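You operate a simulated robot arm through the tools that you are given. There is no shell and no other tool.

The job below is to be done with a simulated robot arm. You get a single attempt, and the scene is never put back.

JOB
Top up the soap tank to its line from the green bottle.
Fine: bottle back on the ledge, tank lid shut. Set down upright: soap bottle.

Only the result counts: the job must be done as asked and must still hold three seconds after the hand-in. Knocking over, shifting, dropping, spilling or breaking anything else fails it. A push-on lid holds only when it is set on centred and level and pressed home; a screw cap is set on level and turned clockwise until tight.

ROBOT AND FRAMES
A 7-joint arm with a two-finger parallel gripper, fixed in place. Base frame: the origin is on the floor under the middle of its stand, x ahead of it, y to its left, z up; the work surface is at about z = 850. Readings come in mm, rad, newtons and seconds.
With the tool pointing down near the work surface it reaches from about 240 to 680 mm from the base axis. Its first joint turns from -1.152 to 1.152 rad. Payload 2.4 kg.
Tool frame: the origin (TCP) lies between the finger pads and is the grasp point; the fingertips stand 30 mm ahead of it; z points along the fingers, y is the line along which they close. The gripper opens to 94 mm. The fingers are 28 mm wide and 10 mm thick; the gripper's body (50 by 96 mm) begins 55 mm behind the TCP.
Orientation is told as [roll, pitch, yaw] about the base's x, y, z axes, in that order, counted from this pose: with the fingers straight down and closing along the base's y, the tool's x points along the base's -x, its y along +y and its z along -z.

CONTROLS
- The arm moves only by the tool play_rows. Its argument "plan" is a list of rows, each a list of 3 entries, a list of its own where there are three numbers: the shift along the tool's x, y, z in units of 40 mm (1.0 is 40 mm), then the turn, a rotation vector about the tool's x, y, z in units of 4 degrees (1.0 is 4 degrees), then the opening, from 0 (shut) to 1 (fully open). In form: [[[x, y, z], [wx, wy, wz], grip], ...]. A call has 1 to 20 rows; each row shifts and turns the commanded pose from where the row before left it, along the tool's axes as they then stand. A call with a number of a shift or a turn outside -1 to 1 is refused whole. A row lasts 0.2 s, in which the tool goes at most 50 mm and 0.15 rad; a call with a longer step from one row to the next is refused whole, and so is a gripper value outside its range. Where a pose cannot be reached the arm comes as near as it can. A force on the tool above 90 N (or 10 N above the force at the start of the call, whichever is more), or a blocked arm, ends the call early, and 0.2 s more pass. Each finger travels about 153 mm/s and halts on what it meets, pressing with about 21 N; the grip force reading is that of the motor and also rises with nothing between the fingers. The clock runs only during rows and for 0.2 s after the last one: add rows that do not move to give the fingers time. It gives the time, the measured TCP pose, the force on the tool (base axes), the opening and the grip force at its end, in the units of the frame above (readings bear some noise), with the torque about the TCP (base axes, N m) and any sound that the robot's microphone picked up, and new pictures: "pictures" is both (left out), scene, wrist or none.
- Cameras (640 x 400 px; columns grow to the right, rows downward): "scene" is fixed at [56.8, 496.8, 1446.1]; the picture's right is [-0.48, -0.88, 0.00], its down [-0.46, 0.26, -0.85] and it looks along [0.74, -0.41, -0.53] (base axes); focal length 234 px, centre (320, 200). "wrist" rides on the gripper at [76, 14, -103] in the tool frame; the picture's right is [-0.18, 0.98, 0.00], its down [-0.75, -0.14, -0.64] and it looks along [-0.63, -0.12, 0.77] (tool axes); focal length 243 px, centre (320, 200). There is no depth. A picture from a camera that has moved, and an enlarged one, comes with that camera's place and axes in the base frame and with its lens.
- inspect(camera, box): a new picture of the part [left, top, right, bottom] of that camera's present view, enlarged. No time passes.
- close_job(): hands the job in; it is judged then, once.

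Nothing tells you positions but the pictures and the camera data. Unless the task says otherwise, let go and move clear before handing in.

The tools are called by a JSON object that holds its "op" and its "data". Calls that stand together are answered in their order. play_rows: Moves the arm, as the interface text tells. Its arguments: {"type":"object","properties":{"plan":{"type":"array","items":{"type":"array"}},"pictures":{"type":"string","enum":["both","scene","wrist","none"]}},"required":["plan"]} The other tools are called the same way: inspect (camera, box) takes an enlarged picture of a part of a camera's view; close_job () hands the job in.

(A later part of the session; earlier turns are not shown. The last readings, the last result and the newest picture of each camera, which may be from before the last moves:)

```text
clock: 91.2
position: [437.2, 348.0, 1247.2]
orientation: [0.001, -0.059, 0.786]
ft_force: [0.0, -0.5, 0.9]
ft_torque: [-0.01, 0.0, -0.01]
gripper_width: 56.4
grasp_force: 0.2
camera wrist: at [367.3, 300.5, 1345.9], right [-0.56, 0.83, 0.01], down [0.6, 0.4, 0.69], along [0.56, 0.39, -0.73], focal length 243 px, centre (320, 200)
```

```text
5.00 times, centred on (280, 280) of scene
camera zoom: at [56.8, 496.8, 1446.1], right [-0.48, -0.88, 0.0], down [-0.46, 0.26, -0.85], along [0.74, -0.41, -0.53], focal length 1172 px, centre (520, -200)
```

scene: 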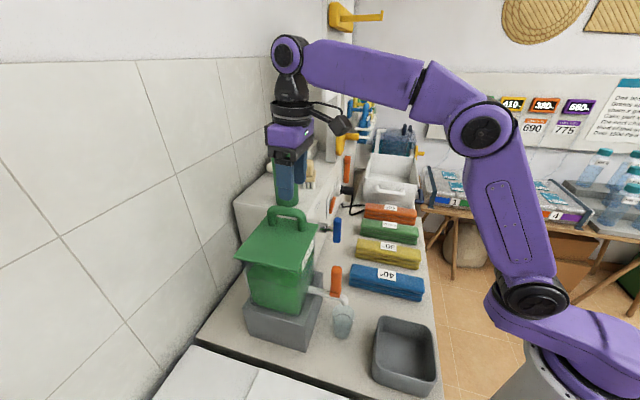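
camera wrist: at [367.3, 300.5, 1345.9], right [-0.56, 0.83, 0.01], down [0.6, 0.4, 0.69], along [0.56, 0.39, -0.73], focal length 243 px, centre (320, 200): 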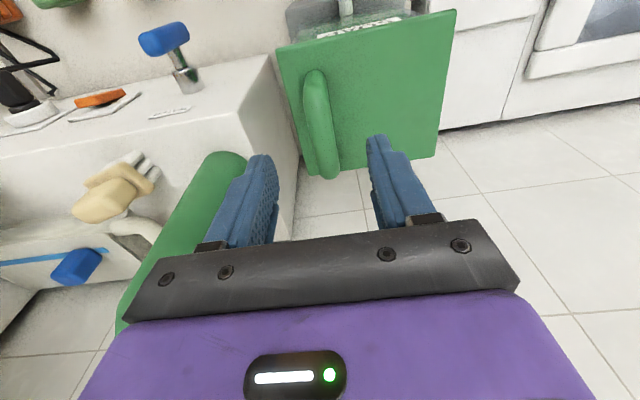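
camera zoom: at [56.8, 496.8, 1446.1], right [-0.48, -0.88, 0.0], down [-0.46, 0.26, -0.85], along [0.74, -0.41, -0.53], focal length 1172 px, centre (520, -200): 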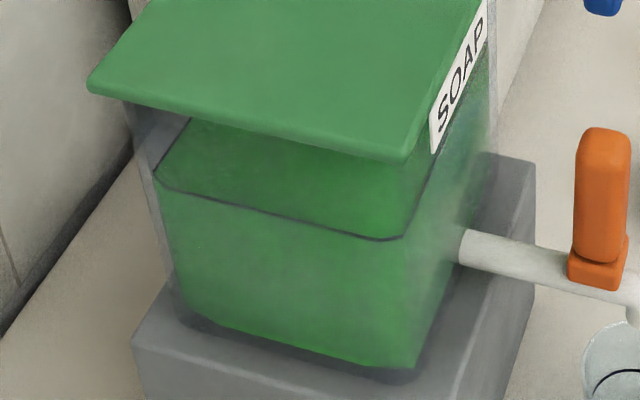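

The lid matches its original shut position exactly and the level sits on the line. I'll move the arm well clear and take a last look at the bottle and tank.

{"op": "play_rows", "data": {"plan": [[[0.8, 0, -0.45], [0, 0, 0], 0.6], [[0.8, 0, -0.45], [0, 0, 0], 0.6], [[0.8, 0, -0.45], [0, 0, 0], 0.6], [[0.8, 0, -0.45], [0, 0, 0], 0.6], [[0.8, 0, -0.45], [0, 0, 0], 0.6], [[0, 0, 0], [0, 0, 0], 0.6], [[0, 0, 0], [0, 0, 0], 0.6]]}}

{"op": "inspect", "data": {"camera": "scene", "box": [220, 80, 380, 240]}}

{"op": "inspect", "data": {"camera": "scene", "box": [245, 265, 285, 290]}}

{"op": "inspect", "data": {"camera": "wrist", "box": [230, 80, 430, 240]}}

```text
clock: 92.8
position: [319.6, 234.0, 1326.8]
orientation: [-0.001, -0.063, 0.786]
ft_force: [-0.2, 1.0, -0.5]
ft_torque: [0.0, 0.0, -0.03]
gripper_width: 56.5
grasp_force: 0.1
camera wrist: at [250.7, 185.7, 1424.8], right [-0.56, 0.83, 0.01], down [0.6, 0.4, 0.69], along [0.56, 0.39, -0.73], focal length 243 px, centre (320, 200)
```

scene: 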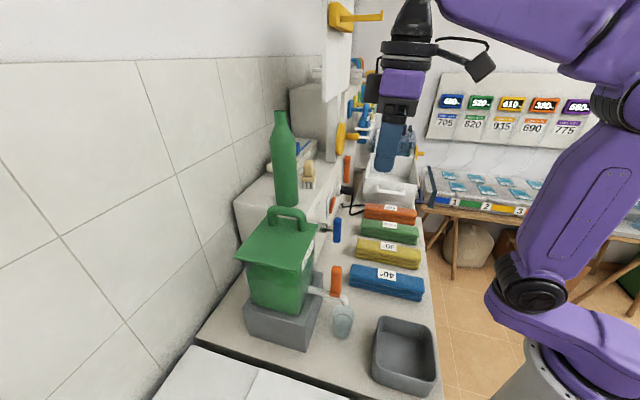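
wrist: 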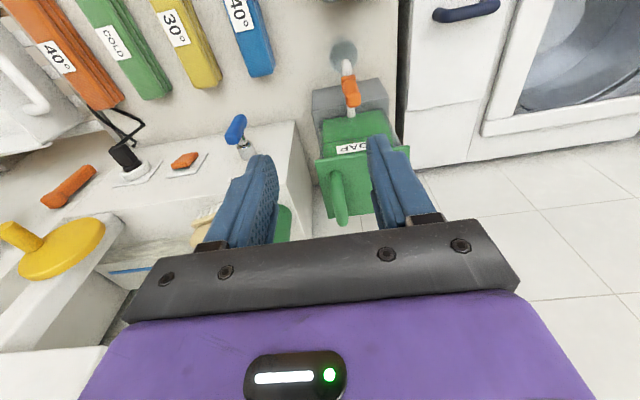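

```text
2.50 times, centred on (300, 160) of scene
camera zoom: at [56.8, 496.8, 1446.1], right [-0.48, -0.88, 0.0], down [-0.46, 0.26, -0.85], along [0.74, -0.41, -0.53], focal length 586 px, centre (370, 300)
```

zoom: 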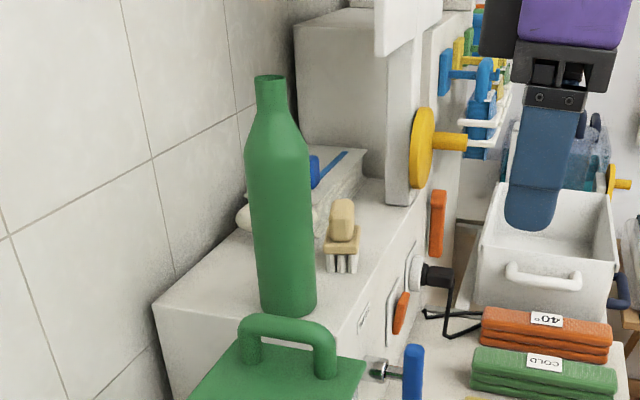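

```text
16.00 times, centred on (265, 278) of scene
camera zoom: at [56.8, 496.8, 1446.1], right [-0.48, -0.88, 0.0], down [-0.46, 0.26, -0.85], along [0.74, -0.41, -0.53], focal length 3749 px, centre (1200, -1040)
```

zoom: 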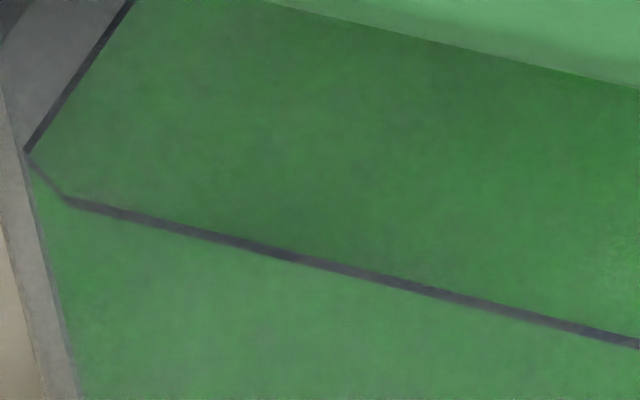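

```text
2.50 times, centred on (330, 160) of wrist
camera zoom: at [250.7, 185.7, 1424.8], right [-0.56, 0.83, 0.01], down [0.6, 0.4, 0.69], along [0.56, 0.39, -0.73], focal length 606 px, centre (295, 300)
```

zoom: 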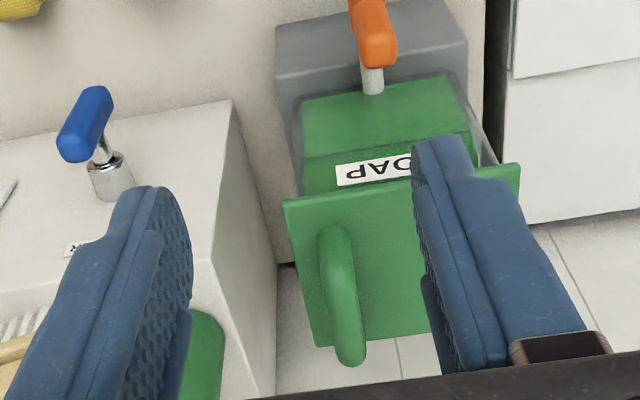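

The bottle is upright, the lid is shut and the level is on the line. One check remains: whether the brush on the ledge moved, so I'll repeat earlier zoom boxes for direct comparison.

{"op": "inspect", "data": {"camera": "scene", "box": [270, 130, 430, 230]}}

{"op": "inspect", "data": {"camera": "scene", "box": [200, 90, 360, 190]}}

{"op": "inspect", "data": {"camera": "scene", "box": [290, 150, 330, 200]}}

```text
4.00 times, centred on (350, 180) of scene
camera zoom: at [56.8, 496.8, 1446.1], right [-0.48, -0.88, 0.0], down [-0.46, 0.26, -0.85], along [0.74, -0.41, -0.53], focal length 937 px, centre (200, 280)
```

zoom: 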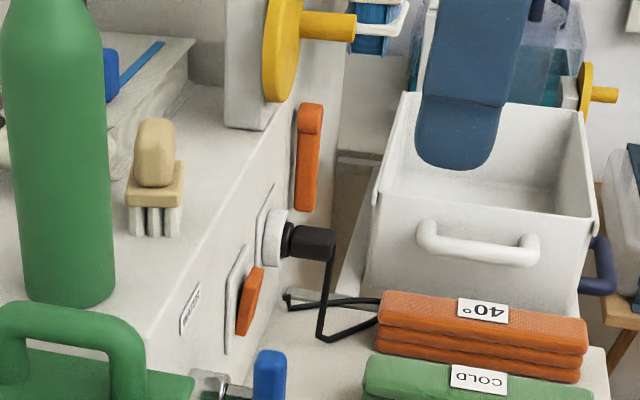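

```text
4.00 times, centred on (280, 140) of scene
camera zoom: at [56.8, 496.8, 1446.1], right [-0.48, -0.88, 0.0], down [-0.46, 0.26, -0.85], along [0.74, -0.41, -0.53], focal length 937 px, centre (480, 440)
```

zoom: 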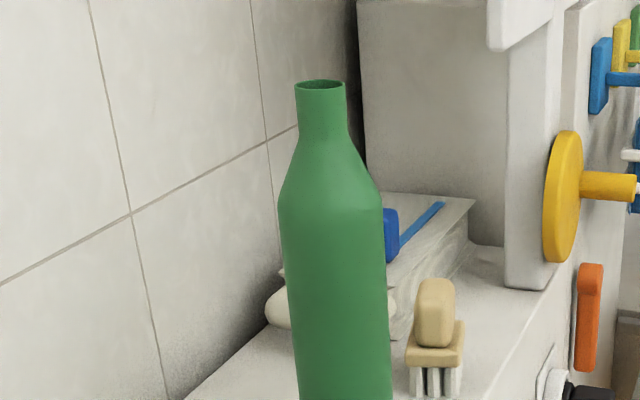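

```text
8.00 times, centred on (310, 175) of scene
camera zoom: at [56.8, 496.8, 1446.1], right [-0.48, -0.88, 0.0], down [-0.46, 0.26, -0.85], along [0.74, -0.41, -0.53], focal length 1874 px, centre (400, 400)
```

zoom: 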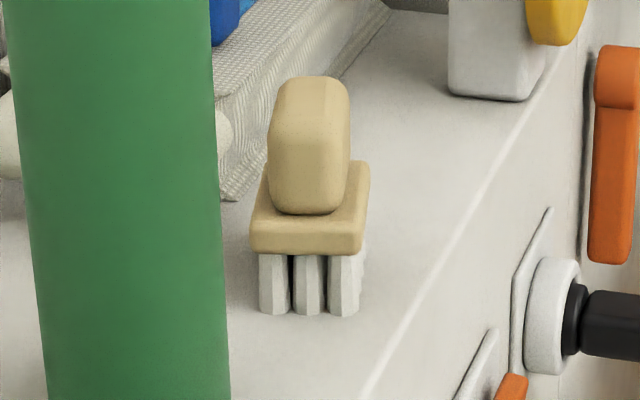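

The check was worthwhile: the brush behind the bottle has shifted about 17 mm toward +t and turned slightly, almost certainly nudged by the bottle's base while it was tilted. I should put it back, so I'll return to my earlier viewing pose in front of the bottle to compare the wrist view with the one from before.

{"op": "play_rows", "data": {"plan": [[[-0.1585, -0.1675, 0.1477], [0, -1, 0], 0.3], [[-0.1478, -0.1675, 0.1585], [0, -1, 0], 0], [[-0.1364, -0.1675, 0.1684], [0, -1, 0], 0], [[-0.1243, -0.1675, 0.1774], [0, -1, 0], 0], [[-0.1117, -0.1675, 0.1857], [0, -1, 0], 0], [[-0.0985, -0.1675, 0.1931], [0, -1, 0], 0], [[-0.0847, -0.1675, 0.1995], [0, -1, 0], 0], [[-0.0706, -0.1675, 0.2049], [0, -1, 0], 0], [[-0.0562, -0.1675, 0.2093], [0, -1, 0], 0], [[-0.0415, -0.1675, 0.2127], [0, -1, 0], 0], [[-0.0265, -0.1675, 0.2151], [0, -1, 0], 0], [[-0.0114, -0.1675, 0.2164], [0, -1, 0], 0], [[0.0038, -0.1675, 0.2167], [0, -1, 0], 0], [[0.0189, -0.1675, 0.2159], [0, -1, 0], 0], [[0.0338, -0.1675, 0.2141], [0, -1, 0], 0], [[0.0487, -0.1675, 0.2111], [0, -1, 0], 0], [[0.0633, -0.1675, 0.2073], [0, -1, 0], 0], [[0.0776, -0.1675, 0.2023], [0, -1, 0], 0], [[0.0915, -0.1675, 0.1964], [0, -1, 0], 0], [[0.105, -0.1675, 0.1896], [0, -1, 0], 0]]}}

```text
clock: 97.0
position: [476.6, 238.3, 1230.6]
orientation: [0.089, -1.285, 0.755]
ft_force: [0.1, -0.1, -0.2]
ft_torque: [-0.02, 0.0, -0.04]
gripper_width: 0.1
grasp_force: 21.1
out of reach, approached as far as the arm can: row 16, 17, 18, 19
camera wrist: at [385.3, 160.1, 1187.8], right [-0.69, 0.69, 0.2], down [-0.15, -0.41, 0.9], along [0.71, 0.59, 0.39], focal length 243 px, centre (320, 200)
```

scene: 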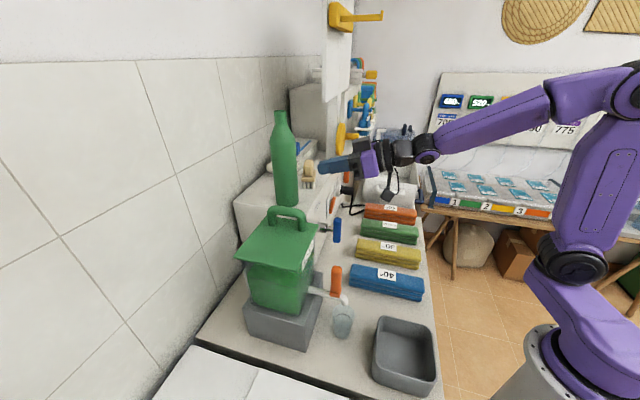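
wrist: 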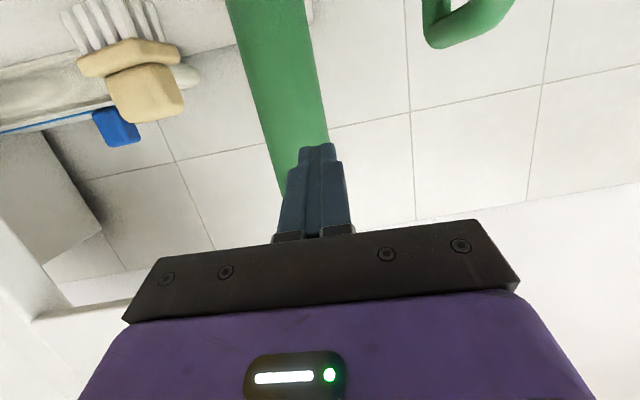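

A few mid-rows were out of reach, so the tool sits slightly short of horizontal and yawed about 3.6° off. I'll correct the orientation while moving to the viewing pose.

{"op": "play_rows", "data": {"plan": [[[0.067, -0.21, 0.2], [0.225, -1, -0.09], 0], [[0.08, -0.21, 0.195], [0.225, -1, -0.09], 0], [[0.095, -0.21, 0.19], [0.225, -1, -0.09], 0], [[0.105, -0.21, 0.18], [0.225, -1, -0.09], 0], [[0, 0, 0], [0, -0.1, 0], 0], [[0, 0, 0], [0, 0, 0], 0]]}}

{"op": "inspect", "data": {"camera": "wrist", "box": [160, 0, 480, 240]}}

```text
clock: 98.4
position: [520.1, 236.2, 1211.1]
orientation: [-1.664, -1.559, 2.445]
ft_force: [-0.7, 0.3, 0.4]
ft_torque: [0.03, -0.01, -0.01]
gripper_width: 0.1
grasp_force: 21.1
camera wrist: at [437.9, 173.2, 1134.8], right [-0.69, 0.7, 0.17], down [-0.36, -0.55, 0.75], along [0.62, 0.46, 0.63], focal length 243 px, centre (320, 200)
```

scene: 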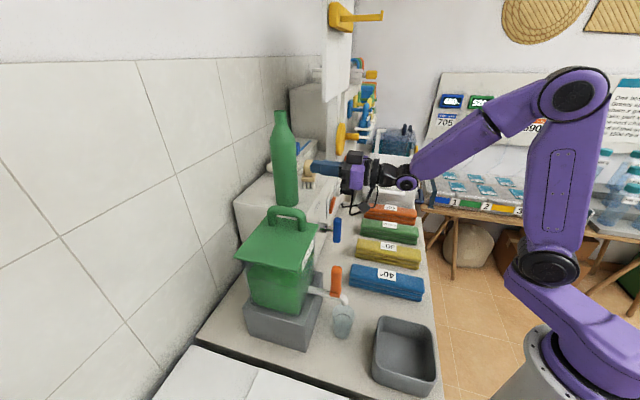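
wrist: 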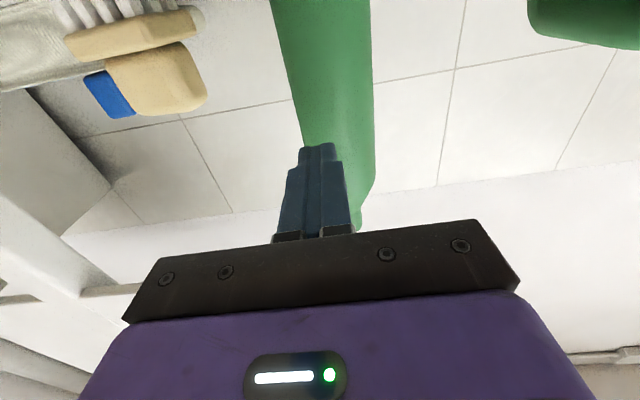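

```text
1.67 times, centred on (320, 120) of wrist
camera zoom: at [437.9, 173.2, 1134.8], right [-0.69, 0.7, 0.17], down [-0.36, -0.55, 0.75], along [0.62, 0.46, 0.63], focal length 404 px, centre (320, 333)
```

zoom: 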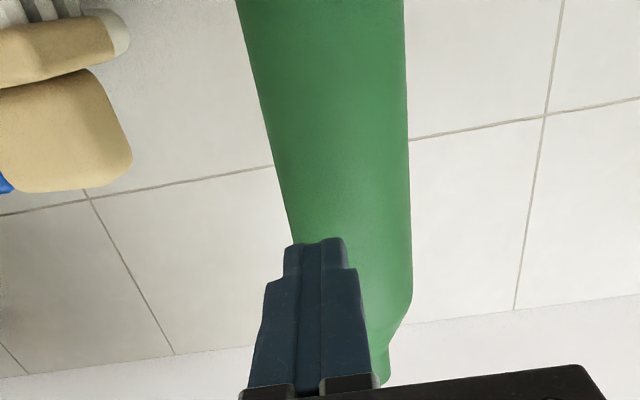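

This view matches the earlier pose almost exactly, and the brush has moved about 18 mm toward +t with a small yaw. I'll push it back gently, low at its plate, with closed fingers from the +t side. First I'll go round to the open ledge space beside it.

{"op": "play_rows", "data": {"plan": [[[0, 0, -0.9], [0, 0, 0], 0], [[0, -0.9, 0], [0, 0, 0], 0], [[0, -0.9, 0], [0, 0, 0], 0], [[0, -0.9, 0], [0, 0, 0], 0], [[0, -0.9, 0], [0, 0, 0], 0], [[0, 0, 0], [0, 0, 0], 0]]}}

{"op": "inspect", "data": {"camera": "scene", "box": [270, 130, 430, 230]}}

{"op": "inspect", "data": {"camera": "wrist", "box": [160, 0, 640, 240]}}

```text
clock: 99.8
position: [596.3, 108.1, 1212.6]
orientation: [-1.639, -1.561, 2.421]
ft_force: [0.6, -0.3, 0.3]
ft_torque: [-0.05, -0.03, 0.01]
gripper_width: 0.2
grasp_force: 21.0
camera wrist: at [513.9, 46.0, 1136.7], right [-0.69, 0.7, 0.17], down [-0.36, -0.55, 0.75], along [0.62, 0.46, 0.63], focal length 243 px, centre (320, 200)
```

scene: 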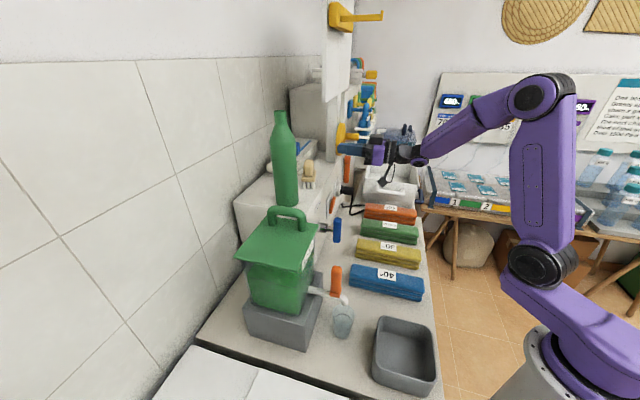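
wrist: 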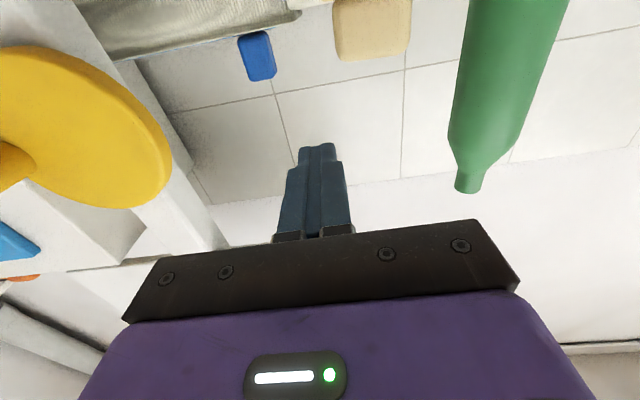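

```text
4.00 times, centred on (350, 180) of scene
camera zoom: at [56.9, 496.8, 1446.1], right [-0.48, -0.88, 0.0], down [-0.46, 0.26, -0.85], along [0.74, -0.41, -0.53], focal length 937 px, centre (200, 280)
```

zoom: 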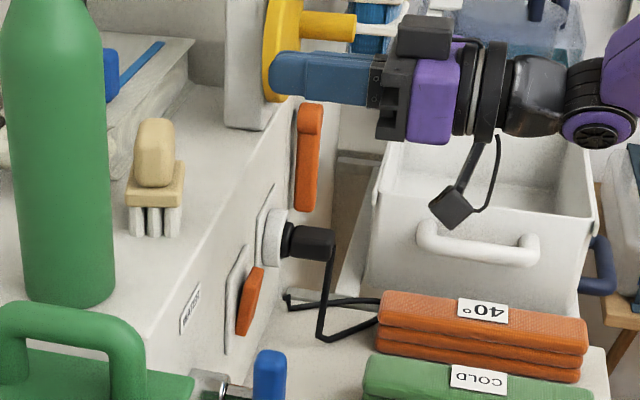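

```text
1.33 times, centred on (400, 120) of wrist
camera zoom: at [513.9, 46.0, 1136.7], right [-0.69, 0.7, 0.17], down [-0.36, -0.55, 0.75], along [0.62, 0.46, 0.63], focal length 324 px, centre (213, 307)
```

zoom: 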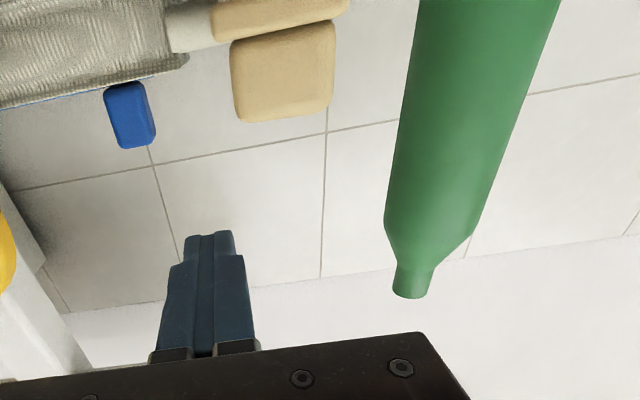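

I'm clear of the yellow wheel. The brush's far side may reach t≈331, so I'll shift a little further +t before lowering in front of the ledge.

{"op": "play_rows", "data": {"plan": [[[0.4, -0.35, 0], [0, 0, 0], 0], [[0.8, 0, 0], [0, 0, 0], 0], [[0.8, 0, 0], [0, 0, 0], 0], [[0, 0, 0], [0, 0, 0], 0]]}}

{"op": "inspect", "data": {"camera": "wrist", "box": [240, 0, 640, 240]}}

{"op": "inspect", "data": {"camera": "scene", "box": [270, 130, 430, 230]}}

```text
clock: 100.8
position: [609.2, 97.0, 1133.0]
orientation: [-1.622, -1.562, 2.401]
ft_force: [-0.5, -0.4, 0.2]
ft_torque: [0.03, -0.01, 0.01]
gripper_width: 0.0
grasp_force: 21.1
camera wrist: at [525.9, 35.5, 1057.1], right [-0.69, 0.7, 0.17], down [-0.36, -0.55, 0.75], along [0.62, 0.46, 0.63], focal length 243 px, centre (320, 200)
```

scene: 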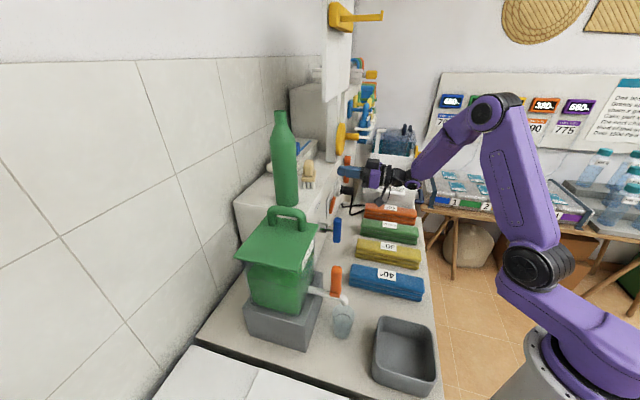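
wrist: 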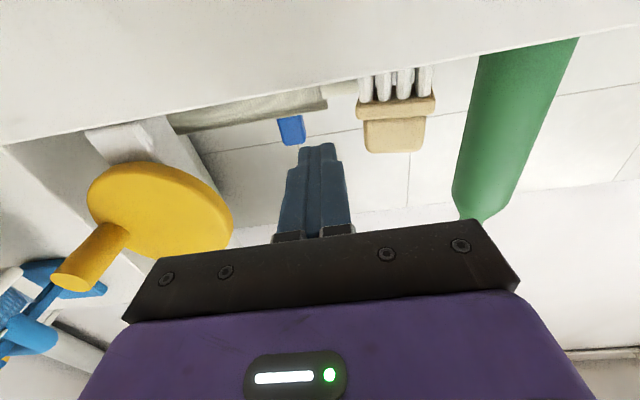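

```text
1.60 times, centred on (440, 120) of wrist
camera zoom: at [525.9, 35.5, 1057.1], right [-0.69, 0.7, 0.17], down [-0.36, -0.55, 0.75], along [0.62, 0.46, 0.63], focal length 388 px, centre (128, 328)
```

zoom: 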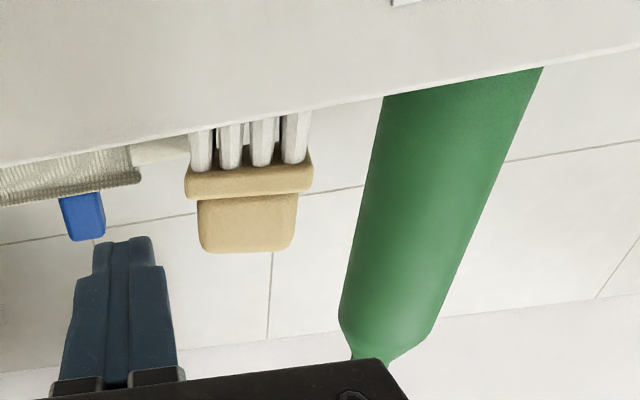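

```text
4.00 times, centred on (350, 180) of scene
camera zoom: at [56.8, 496.8, 1446.1], right [-0.48, -0.88, 0.0], down [-0.46, 0.26, -0.85], along [0.74, -0.41, -0.53], focal length 937 px, centre (200, 280)
```

zoom: 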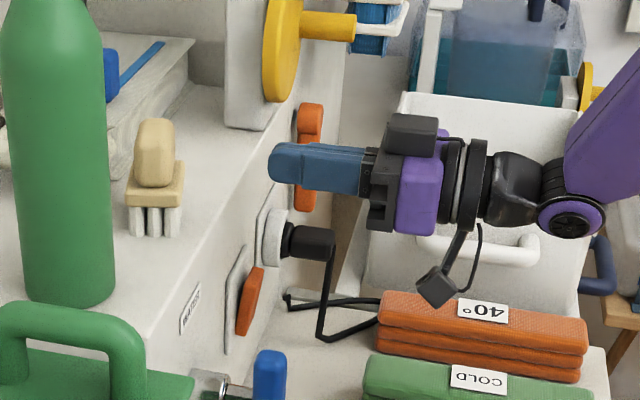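

This view shows the brush clearly: plate face from about (s588, t270) to (s603, t329), turned roughly 15°, centre near s618, t294. I'll slide the closed fingers in alongside its +t face at plate height, leaving a gap.

{"op": "play_rows", "data": {"plan": [[[0, 0, 0.7], [0, 0, 0], 0], [[0, 0, 0.7], [0, 0, 0], 0], [[0, 0, 0.7], [0, 0, 0], 0], [[0, 0, 0.65], [0, 0, 0], 0], [[0, 0, 0], [0, 0, 0], 0]]}}

{"op": "inspect", "data": {"camera": "wrist", "box": [240, 0, 640, 240]}}

{"op": "inspect", "data": {"camera": "scene", "box": [290, 150, 330, 200]}}

```text
clock: 102.0
position: [685.2, 174.5, 1131.6]
orientation: [-1.609, -1.562, 2.389]
ft_force: [0.3, -0.2, -0.5]
ft_torque: [-0.01, -0.01, -0.01]
gripper_width: 0.0
grasp_force: 21.3
camera wrist: at [602.5, 112.5, 1056.1], right [-0.69, 0.7, 0.18], down [-0.36, -0.55, 0.75], along [0.62, 0.46, 0.63], focal length 243 px, centre (320, 200)
```

scene: 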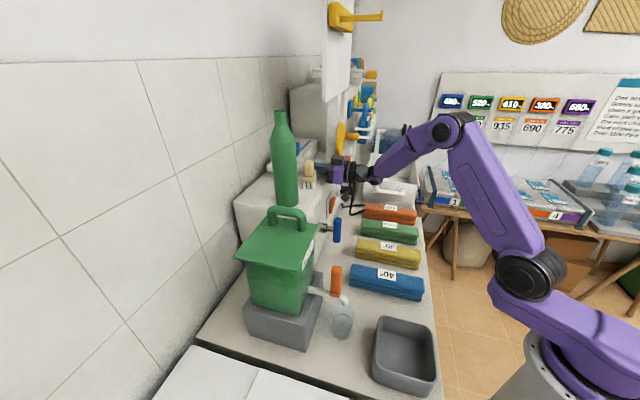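
wrist: 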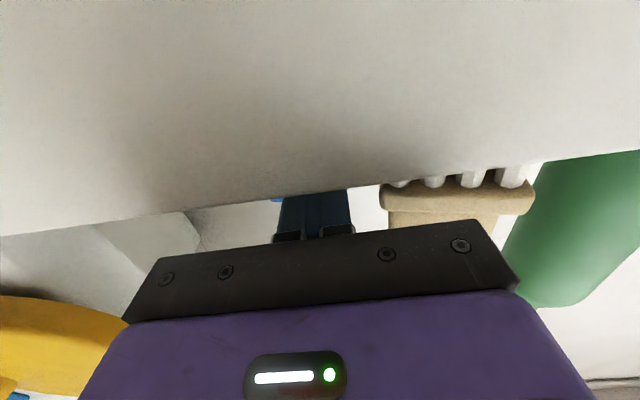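

```text
1.60 times, centred on (440, 120) of wrist
camera zoom: at [602.5, 112.5, 1056.1], right [-0.69, 0.7, 0.18], down [-0.36, -0.55, 0.75], along [0.62, 0.46, 0.63], focal length 388 px, centre (128, 328)
```

zoom: 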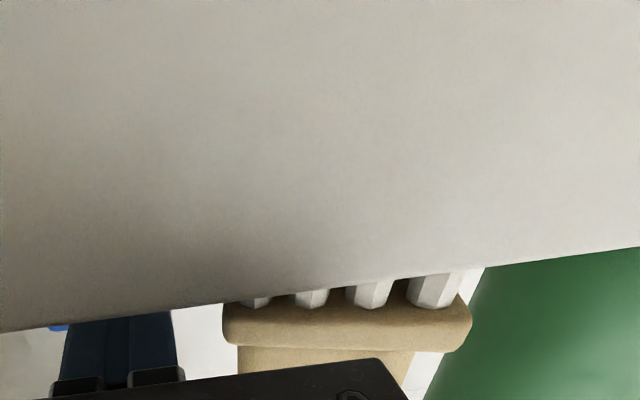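

```text
8.00 times, centred on (310, 175) of scene
camera zoom: at [56.8, 496.8, 1446.1], right [-0.48, -0.88, 0.0], down [-0.46, 0.26, -0.85], along [0.74, -0.41, -0.53], focal length 1874 px, centre (400, 400)
```

zoom: 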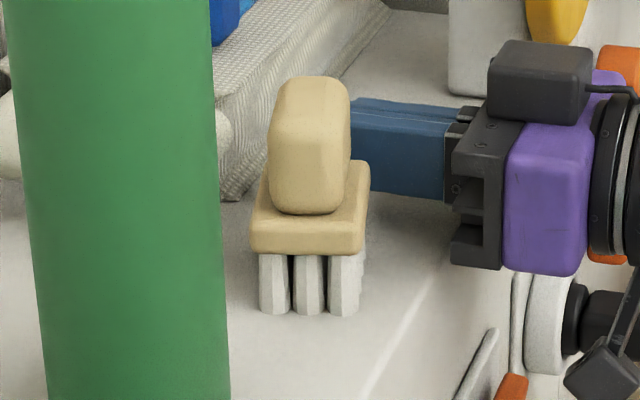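

The fingers are beside the brush at plate height. I'll close most of the gap now, then push in small steps and watch the picture.

{"op": "play_rows", "data": {"plan": [[[0, 0.25, 0], [0, 0, 0], 0], [[0, 0.2, 0], [0, 0, 0], 0], [[0, 0, 0], [0, 0, 0], 0]], "pictures": "none"}}

{"op": "inspect", "data": {"camera": "scene", "box": [290, 150, 330, 200]}}

{"op": "inspect", "data": {"camera": "wrist", "box": [240, 140, 580, 250]}}

```text
clock: 102.8
position: [673.2, 187.4, 1133.4]
orientation: [-1.601, -1.563, 2.383]
ft_force: [0.5, -0.6, -0.7]
ft_torque: [-0.02, 0.01, -0.01]
gripper_width: 0.0
grasp_force: 20.9
```

```text
8.00 times, centred on (310, 175) of scene
camera zoom: at [56.8, 496.8, 1446.1], right [-0.48, -0.88, 0.0], down [-0.46, 0.26, -0.85], along [0.74, -0.41, -0.53], focal length 1874 px, centre (400, 400)
```

zoom: 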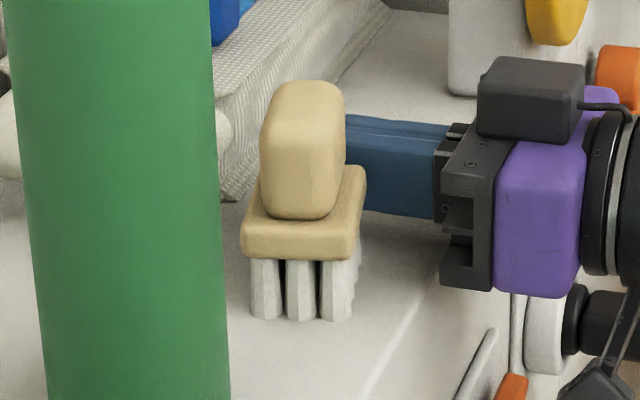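

```text
1.88 times, centred on (410, 195) of wrist
camera zoom: at [589.6, 124.7, 1056.1], right [-0.69, 0.7, 0.17], down [-0.36, -0.55, 0.75], along [0.62, 0.46, 0.63], focal length 457 px, centre (151, 209)
```

zoom: 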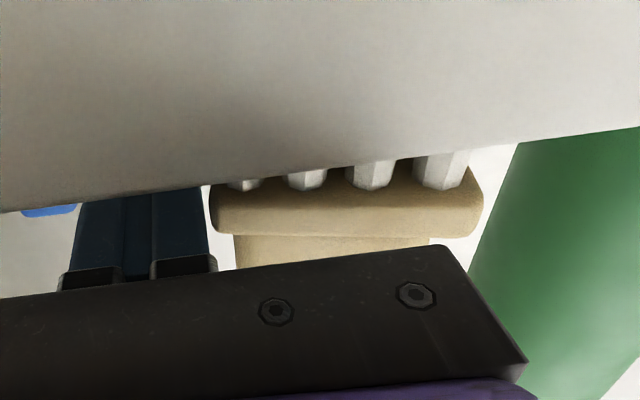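

The fingers have made contact and the brush has started back, standing upright. About 10 mm remain, so I'll push 5 mm more and check.

{"op": "play_rows", "data": {"plan": [[[0, 0.07, 0], [0, 0, 0], 0], [[0, 0.06, 0], [0, 0, 0], 0], [[0, 0, 0], [0, 0, 0], 0]], "pictures": "none"}}

{"op": "inspect", "data": {"camera": "scene", "box": [290, 150, 330, 200]}}

{"op": "inspect", "data": {"camera": "scene", "box": [270, 130, 430, 230]}}

{"op": "inspect", "data": {"camera": "scene", "box": [200, 90, 360, 190]}}

```text
clock: 103.6
position: [669.1, 190.3, 1132.1]
orientation: [-1.6, -1.561, 2.38]
ft_force: [0.4, -0.4, 0.4]
ft_torque: [-0.03, 0.02, 0.0]
gripper_width: 0.0
grasp_force: 21.4
```

```text
8.00 times, centred on (310, 175) of scene
camera zoom: at [56.8, 496.8, 1446.1], right [-0.48, -0.88, 0.0], down [-0.46, 0.26, -0.85], along [0.74, -0.41, -0.53], focal length 1874 px, centre (400, 400)
```

zoom: 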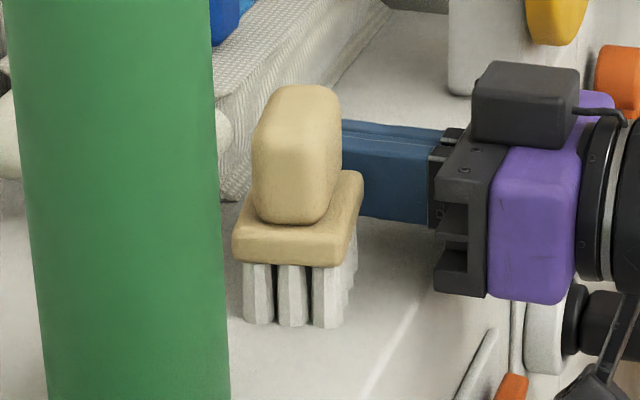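

```text
4.00 times, centred on (350, 180) of scene
camera zoom: at [56.8, 496.8, 1446.1], right [-0.48, -0.88, 0.0], down [-0.46, 0.26, -0.85], along [0.74, -0.41, -0.53], focal length 937 px, centre (200, 280)
```

zoom: 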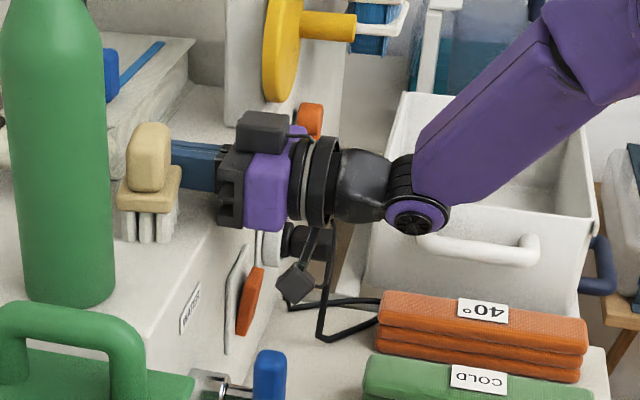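

```text
4.00 times, centred on (280, 140) of scene
camera zoom: at [56.8, 496.8, 1446.1], right [-0.48, -0.88, 0.0], down [-0.46, 0.26, -0.85], along [0.74, -0.41, -0.53], focal length 937 px, centre (480, 440)
```

zoom: 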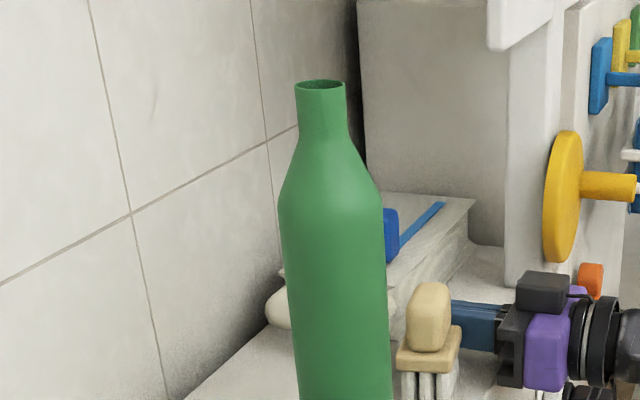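

The brush is turning back and shifting as intended, with roughly 7–9 mm to go. I'll continue in 4 mm increments.

{"op": "play_rows", "data": {"plan": [[[0, 0.05, 0], [0, 0, 0], 0], [[0, 0.05, 0], [0, 0, 0], 0], [[0, 0, 0], [0, 0, 0], 0]], "pictures": "none"}}

{"op": "inspect", "data": {"camera": "scene", "box": [290, 150, 330, 200]}}

{"op": "inspect", "data": {"camera": "scene", "box": [270, 130, 430, 230]}}

{"op": "inspect", "data": {"camera": "scene", "box": [200, 90, 360, 190]}}

```text
clock: 104.4
position: [665.9, 193.7, 1132.9]
orientation: [-1.617, -1.56, 2.398]
ft_force: [0.6, -0.9, -0.5]
ft_torque: [0.03, -0.01, 0.04]
gripper_width: 0.1
grasp_force: 21.2
```

```text
8.00 times, centred on (310, 175) of scene
camera zoom: at [56.8, 496.8, 1446.1], right [-0.48, -0.88, 0.0], down [-0.46, 0.26, -0.85], along [0.74, -0.41, -0.53], focal length 1874 px, centre (400, 400)
```

zoom: 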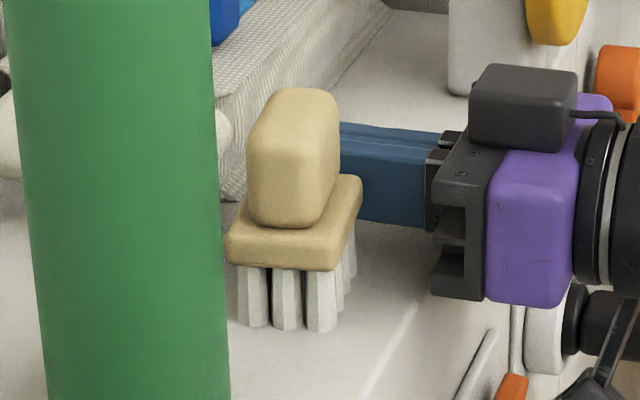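

```text
4.00 times, centred on (350, 180) of scene
camera zoom: at [56.8, 496.8, 1446.1], right [-0.48, -0.88, 0.0], down [-0.46, 0.26, -0.85], along [0.74, -0.41, -0.53], focal length 937 px, centre (200, 280)
```

zoom: 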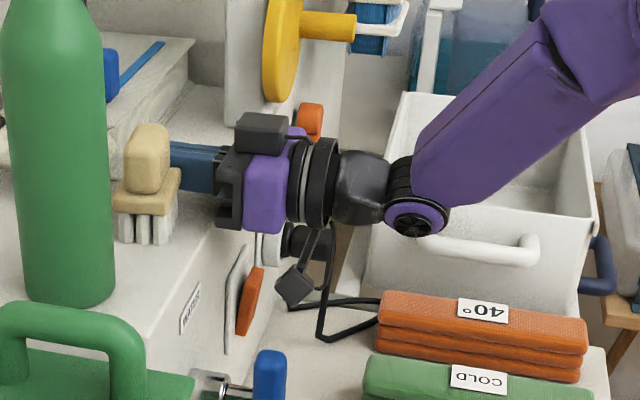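

```text
4.00 times, centred on (280, 140) of scene
camera zoom: at [56.8, 496.8, 1446.1], right [-0.48, -0.88, 0.0], down [-0.46, 0.26, -0.85], along [0.74, -0.41, -0.53], focal length 937 px, centre (480, 440)
```

zoom: 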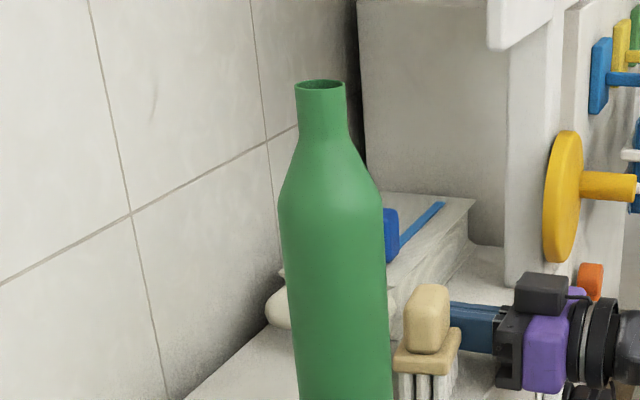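

The match is improving, about 5 mm left. I'll push 3 mm more and compare again.

{"op": "play_rows", "data": {"plan": [[[0, 0.05, 0], [0, 0, 0], 0], [[0, 0.04, 0], [0, 0, 0], 0], [[0, 0, 0], [0, 0, 0], 0]], "pictures": "none"}}

{"op": "inspect", "data": {"camera": "scene", "box": [270, 130, 430, 230]}}

{"op": "inspect", "data": {"camera": "scene", "box": [200, 90, 360, 190]}}

```text
clock: 105.2
position: [663.5, 196.9, 1133.5]
orientation: [-1.619, -1.56, 2.398]
ft_force: [0.0, 0.1, 0.5]
ft_torque: [-0.03, 0.02, 0.01]
gripper_width: 0.1
grasp_force: 21.0
```

```text
4.00 times, centred on (350, 180) of scene
camera zoom: at [56.8, 496.8, 1446.1], right [-0.48, -0.88, 0.0], down [-0.46, 0.26, -0.85], along [0.74, -0.41, -0.53], focal length 937 px, centre (200, 280)
```

zoom: 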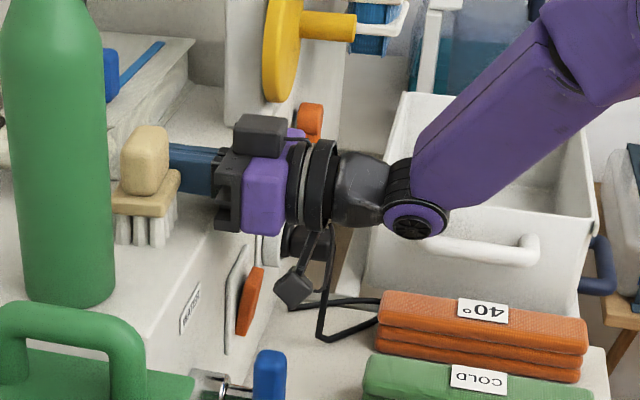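

```text
4.00 times, centred on (280, 140) of scene
camera zoom: at [56.8, 496.8, 1446.1], right [-0.48, -0.88, 0.0], down [-0.46, 0.26, -0.85], along [0.74, -0.41, -0.53], focal length 937 px, centre (480, 440)
```

zoom: 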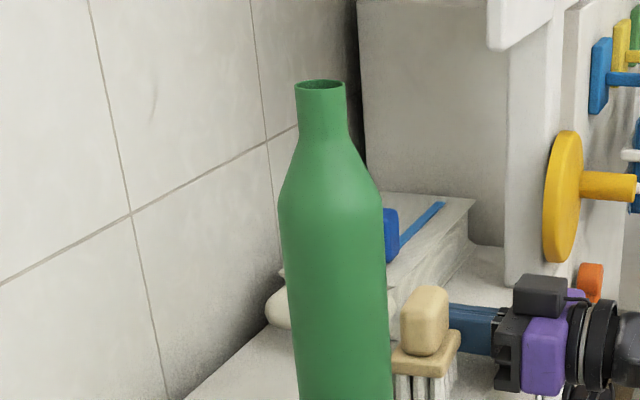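

The brush now nearly coincides with its original place in both zooms. One last 2.5 mm nudge, then I'll compare.

{"op": "play_rows", "data": {"plan": [[[0, 0.065, 0], [0, 0, 0], 0], [[0, 0, 0], [0, 0, 0], 0]], "pictures": "none"}}

{"op": "inspect", "data": {"camera": "scene", "box": [270, 130, 430, 230]}}

{"op": "inspect", "data": {"camera": "scene", "box": [200, 90, 360, 190]}}

{"op": "inspect", "data": {"camera": "scene", "box": [290, 150, 330, 200]}}

```text
clock: 105.8
position: [661.0, 199.4, 1133.5]
orientation: [-1.601, -1.563, 2.382]
ft_force: [-0.7, -0.7, -0.4]
ft_torque: [-0.01, 0.04, 0.01]
gripper_width: 0.1
grasp_force: 21.2
```

```text
4.00 times, centred on (350, 180) of scene
camera zoom: at [56.8, 496.8, 1446.1], right [-0.48, -0.88, 0.0], down [-0.46, 0.26, -0.85], along [0.74, -0.41, -0.53], focal length 937 px, centre (200, 280)
```

zoom: 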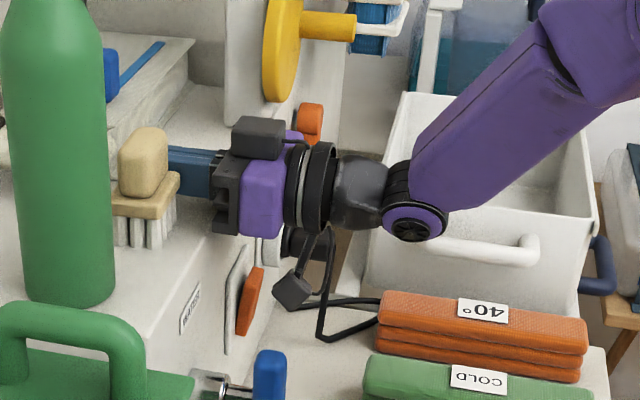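

```text
4.00 times, centred on (280, 140) of scene
camera zoom: at [56.8, 496.8, 1446.1], right [-0.48, -0.88, 0.0], down [-0.46, 0.26, -0.85], along [0.74, -0.41, -0.53], focal length 937 px, centre (480, 440)
```

zoom: 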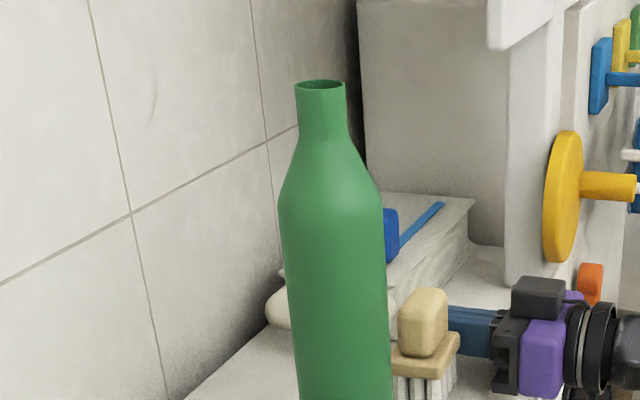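

```text
8.00 times, centred on (310, 175) of scene
camera zoom: at [56.8, 496.8, 1446.1], right [-0.48, -0.88, 0.0], down [-0.46, 0.26, -0.85], along [0.74, -0.41, -0.53], focal length 1874 px, centre (400, 400)
```

zoom: 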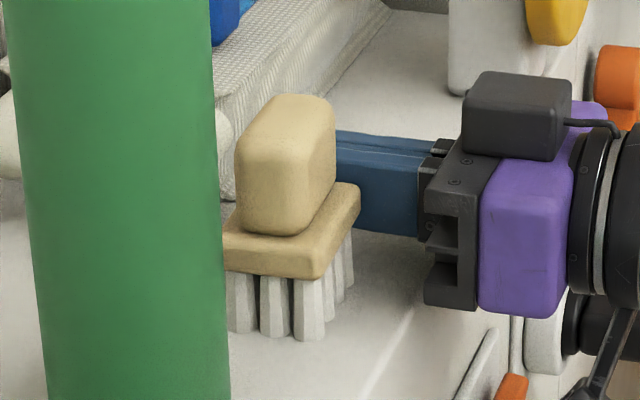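

The brush now matches its original place to within about a millimetre or two, standing upright. I'll move the fingers away from it, then back and clear.

{"op": "play_rows", "data": {"plan": [[[0, -0.3, 0], [0, 0, 0], 0], [[0, -0.4, 0], [0, 0, 0], 0], [[0, 0, -0.9], [0, 0, 0], 0], [[0, 0, -0.9], [0, 0, 0], 0], [[0, 0, -0.9], [0, 0, 0], 0], [[-0.9, 0, 0], [0, 0, 0], 0], [[-0.9, 0, 0], [0, 0, 0], 0], [[0, 0, 0], [0, 0, 0], 0]]}}

{"op": "inspect", "data": {"camera": "scene", "box": [270, 130, 430, 230]}}

{"op": "inspect", "data": {"camera": "scene", "box": [200, 90, 360, 190]}}

```text
clock: 107.6
position: [603.1, 102.2, 1205.4]
orientation: [-1.546, -1.564, 2.324]
ft_force: [0.7, 0.3, -0.5]
ft_torque: [-0.01, 0.02, 0.02]
gripper_width: 0.0
grasp_force: 21.1
camera wrist: at [521.0, 40.2, 1129.3], right [-0.69, 0.7, 0.18], down [-0.36, -0.55, 0.76], along [0.62, 0.46, 0.63], focal length 243 px, centre (320, 200)
```

scene: 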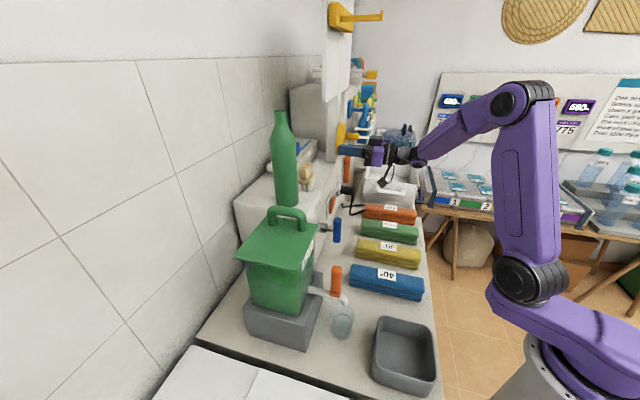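
wrist: 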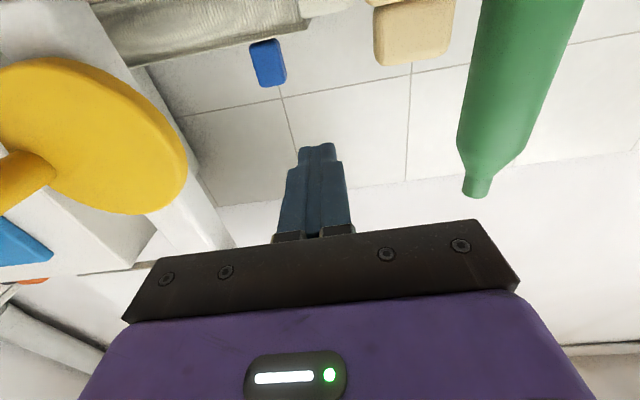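

```text
4.00 times, centred on (350, 180) of scene
camera zoom: at [56.8, 496.8, 1446.1], right [-0.48, -0.88, 0.0], down [-0.46, 0.26, -0.85], along [0.74, -0.41, -0.53], focal length 937 px, centre (200, 280)
```

zoom: 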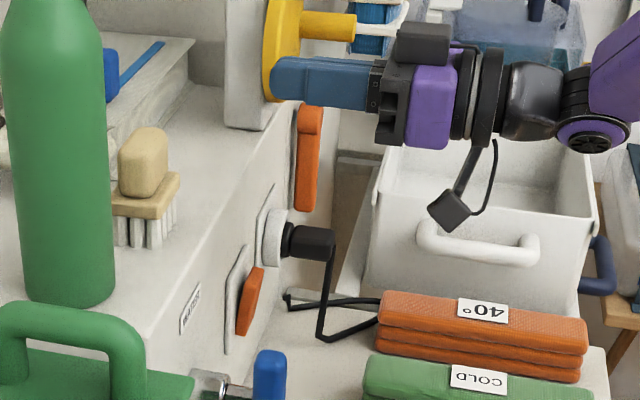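

```text
4.00 times, centred on (280, 140) of scene
camera zoom: at [56.8, 496.8, 1446.1], right [-0.48, -0.88, 0.0], down [-0.46, 0.26, -0.85], along [0.74, -0.41, -0.53], focal length 937 px, centre (480, 440)
```

zoom: 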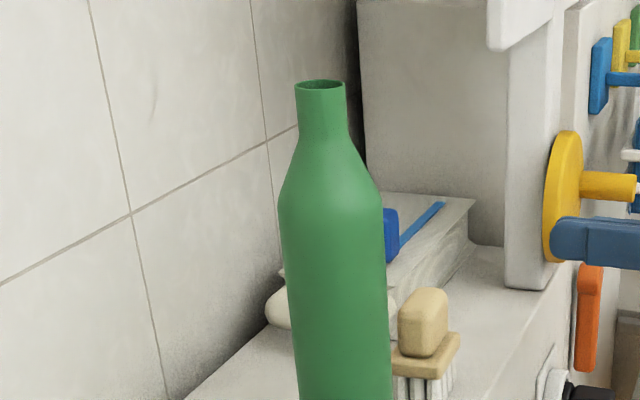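

From the scene camera the brush matches its original view. I'll check once more from the earlier wrist viewing pose, where I have a direct before-picture.

{"op": "play_rows", "data": {"plan": [[[-0.15, 0.95, 0], [0, 0, 0], 0], [[0, 0.95, 0], [0, 0, 0], 0], [[0, 0.95, 0], [0, 0, 0], 0], [[0, 0.95, 0], [0, 0, 0], 0], [[0, 0, 0.85], [0, 0, 0], 0], [[0, 0, 0], [0, 0, 0], 0]]}}

{"op": "inspect", "data": {"camera": "wrist", "box": [160, 0, 480, 240]}}

```text
clock: 109.0
position: [521.4, 233.9, 1209.3]
orientation: [-1.612, -1.563, 2.393]
ft_force: [0.4, -0.8, 0.1]
ft_torque: [-0.02, 0.04, 0.02]
gripper_width: 0.2
grasp_force: 21.2
camera wrist: at [438.1, 172.4, 1133.7], right [-0.69, 0.7, 0.17], down [-0.36, -0.55, 0.75], along [0.62, 0.46, 0.63], focal length 243 px, centre (320, 200)
```

scene: 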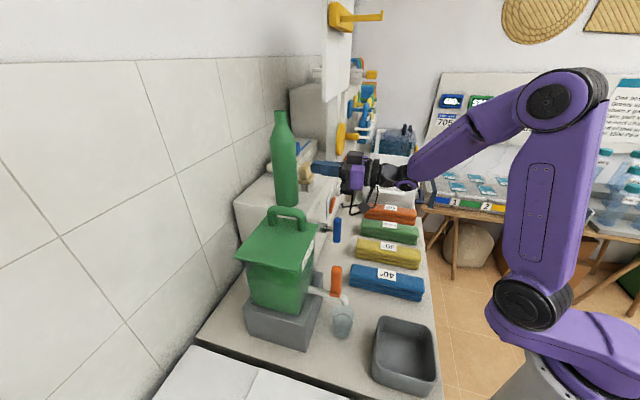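
wrist: 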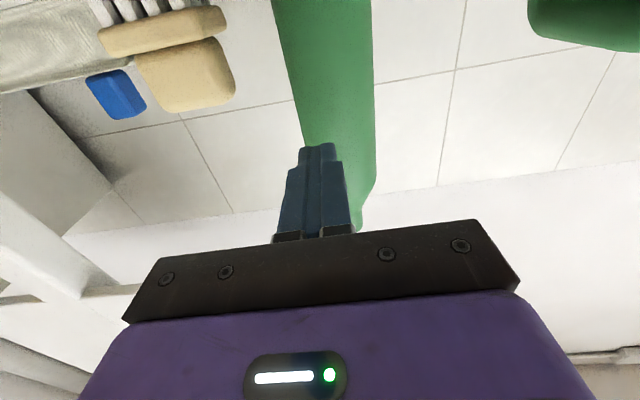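

```text
1.67 times, centred on (320, 120) of wrist
camera zoom: at [438.1, 172.4, 1133.7], right [-0.69, 0.7, 0.17], down [-0.36, -0.55, 0.75], along [0.62, 0.46, 0.63], focal length 404 px, centre (320, 333)
```

zoom: 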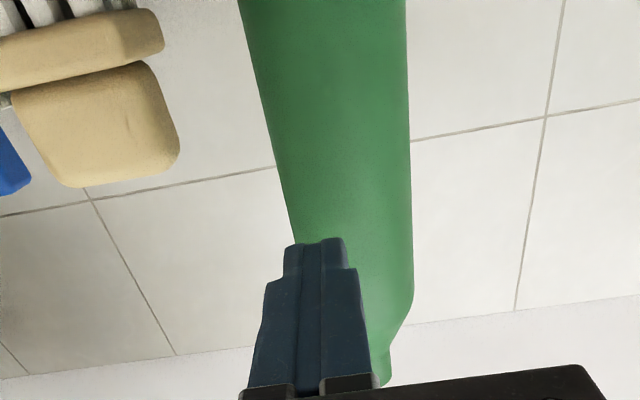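

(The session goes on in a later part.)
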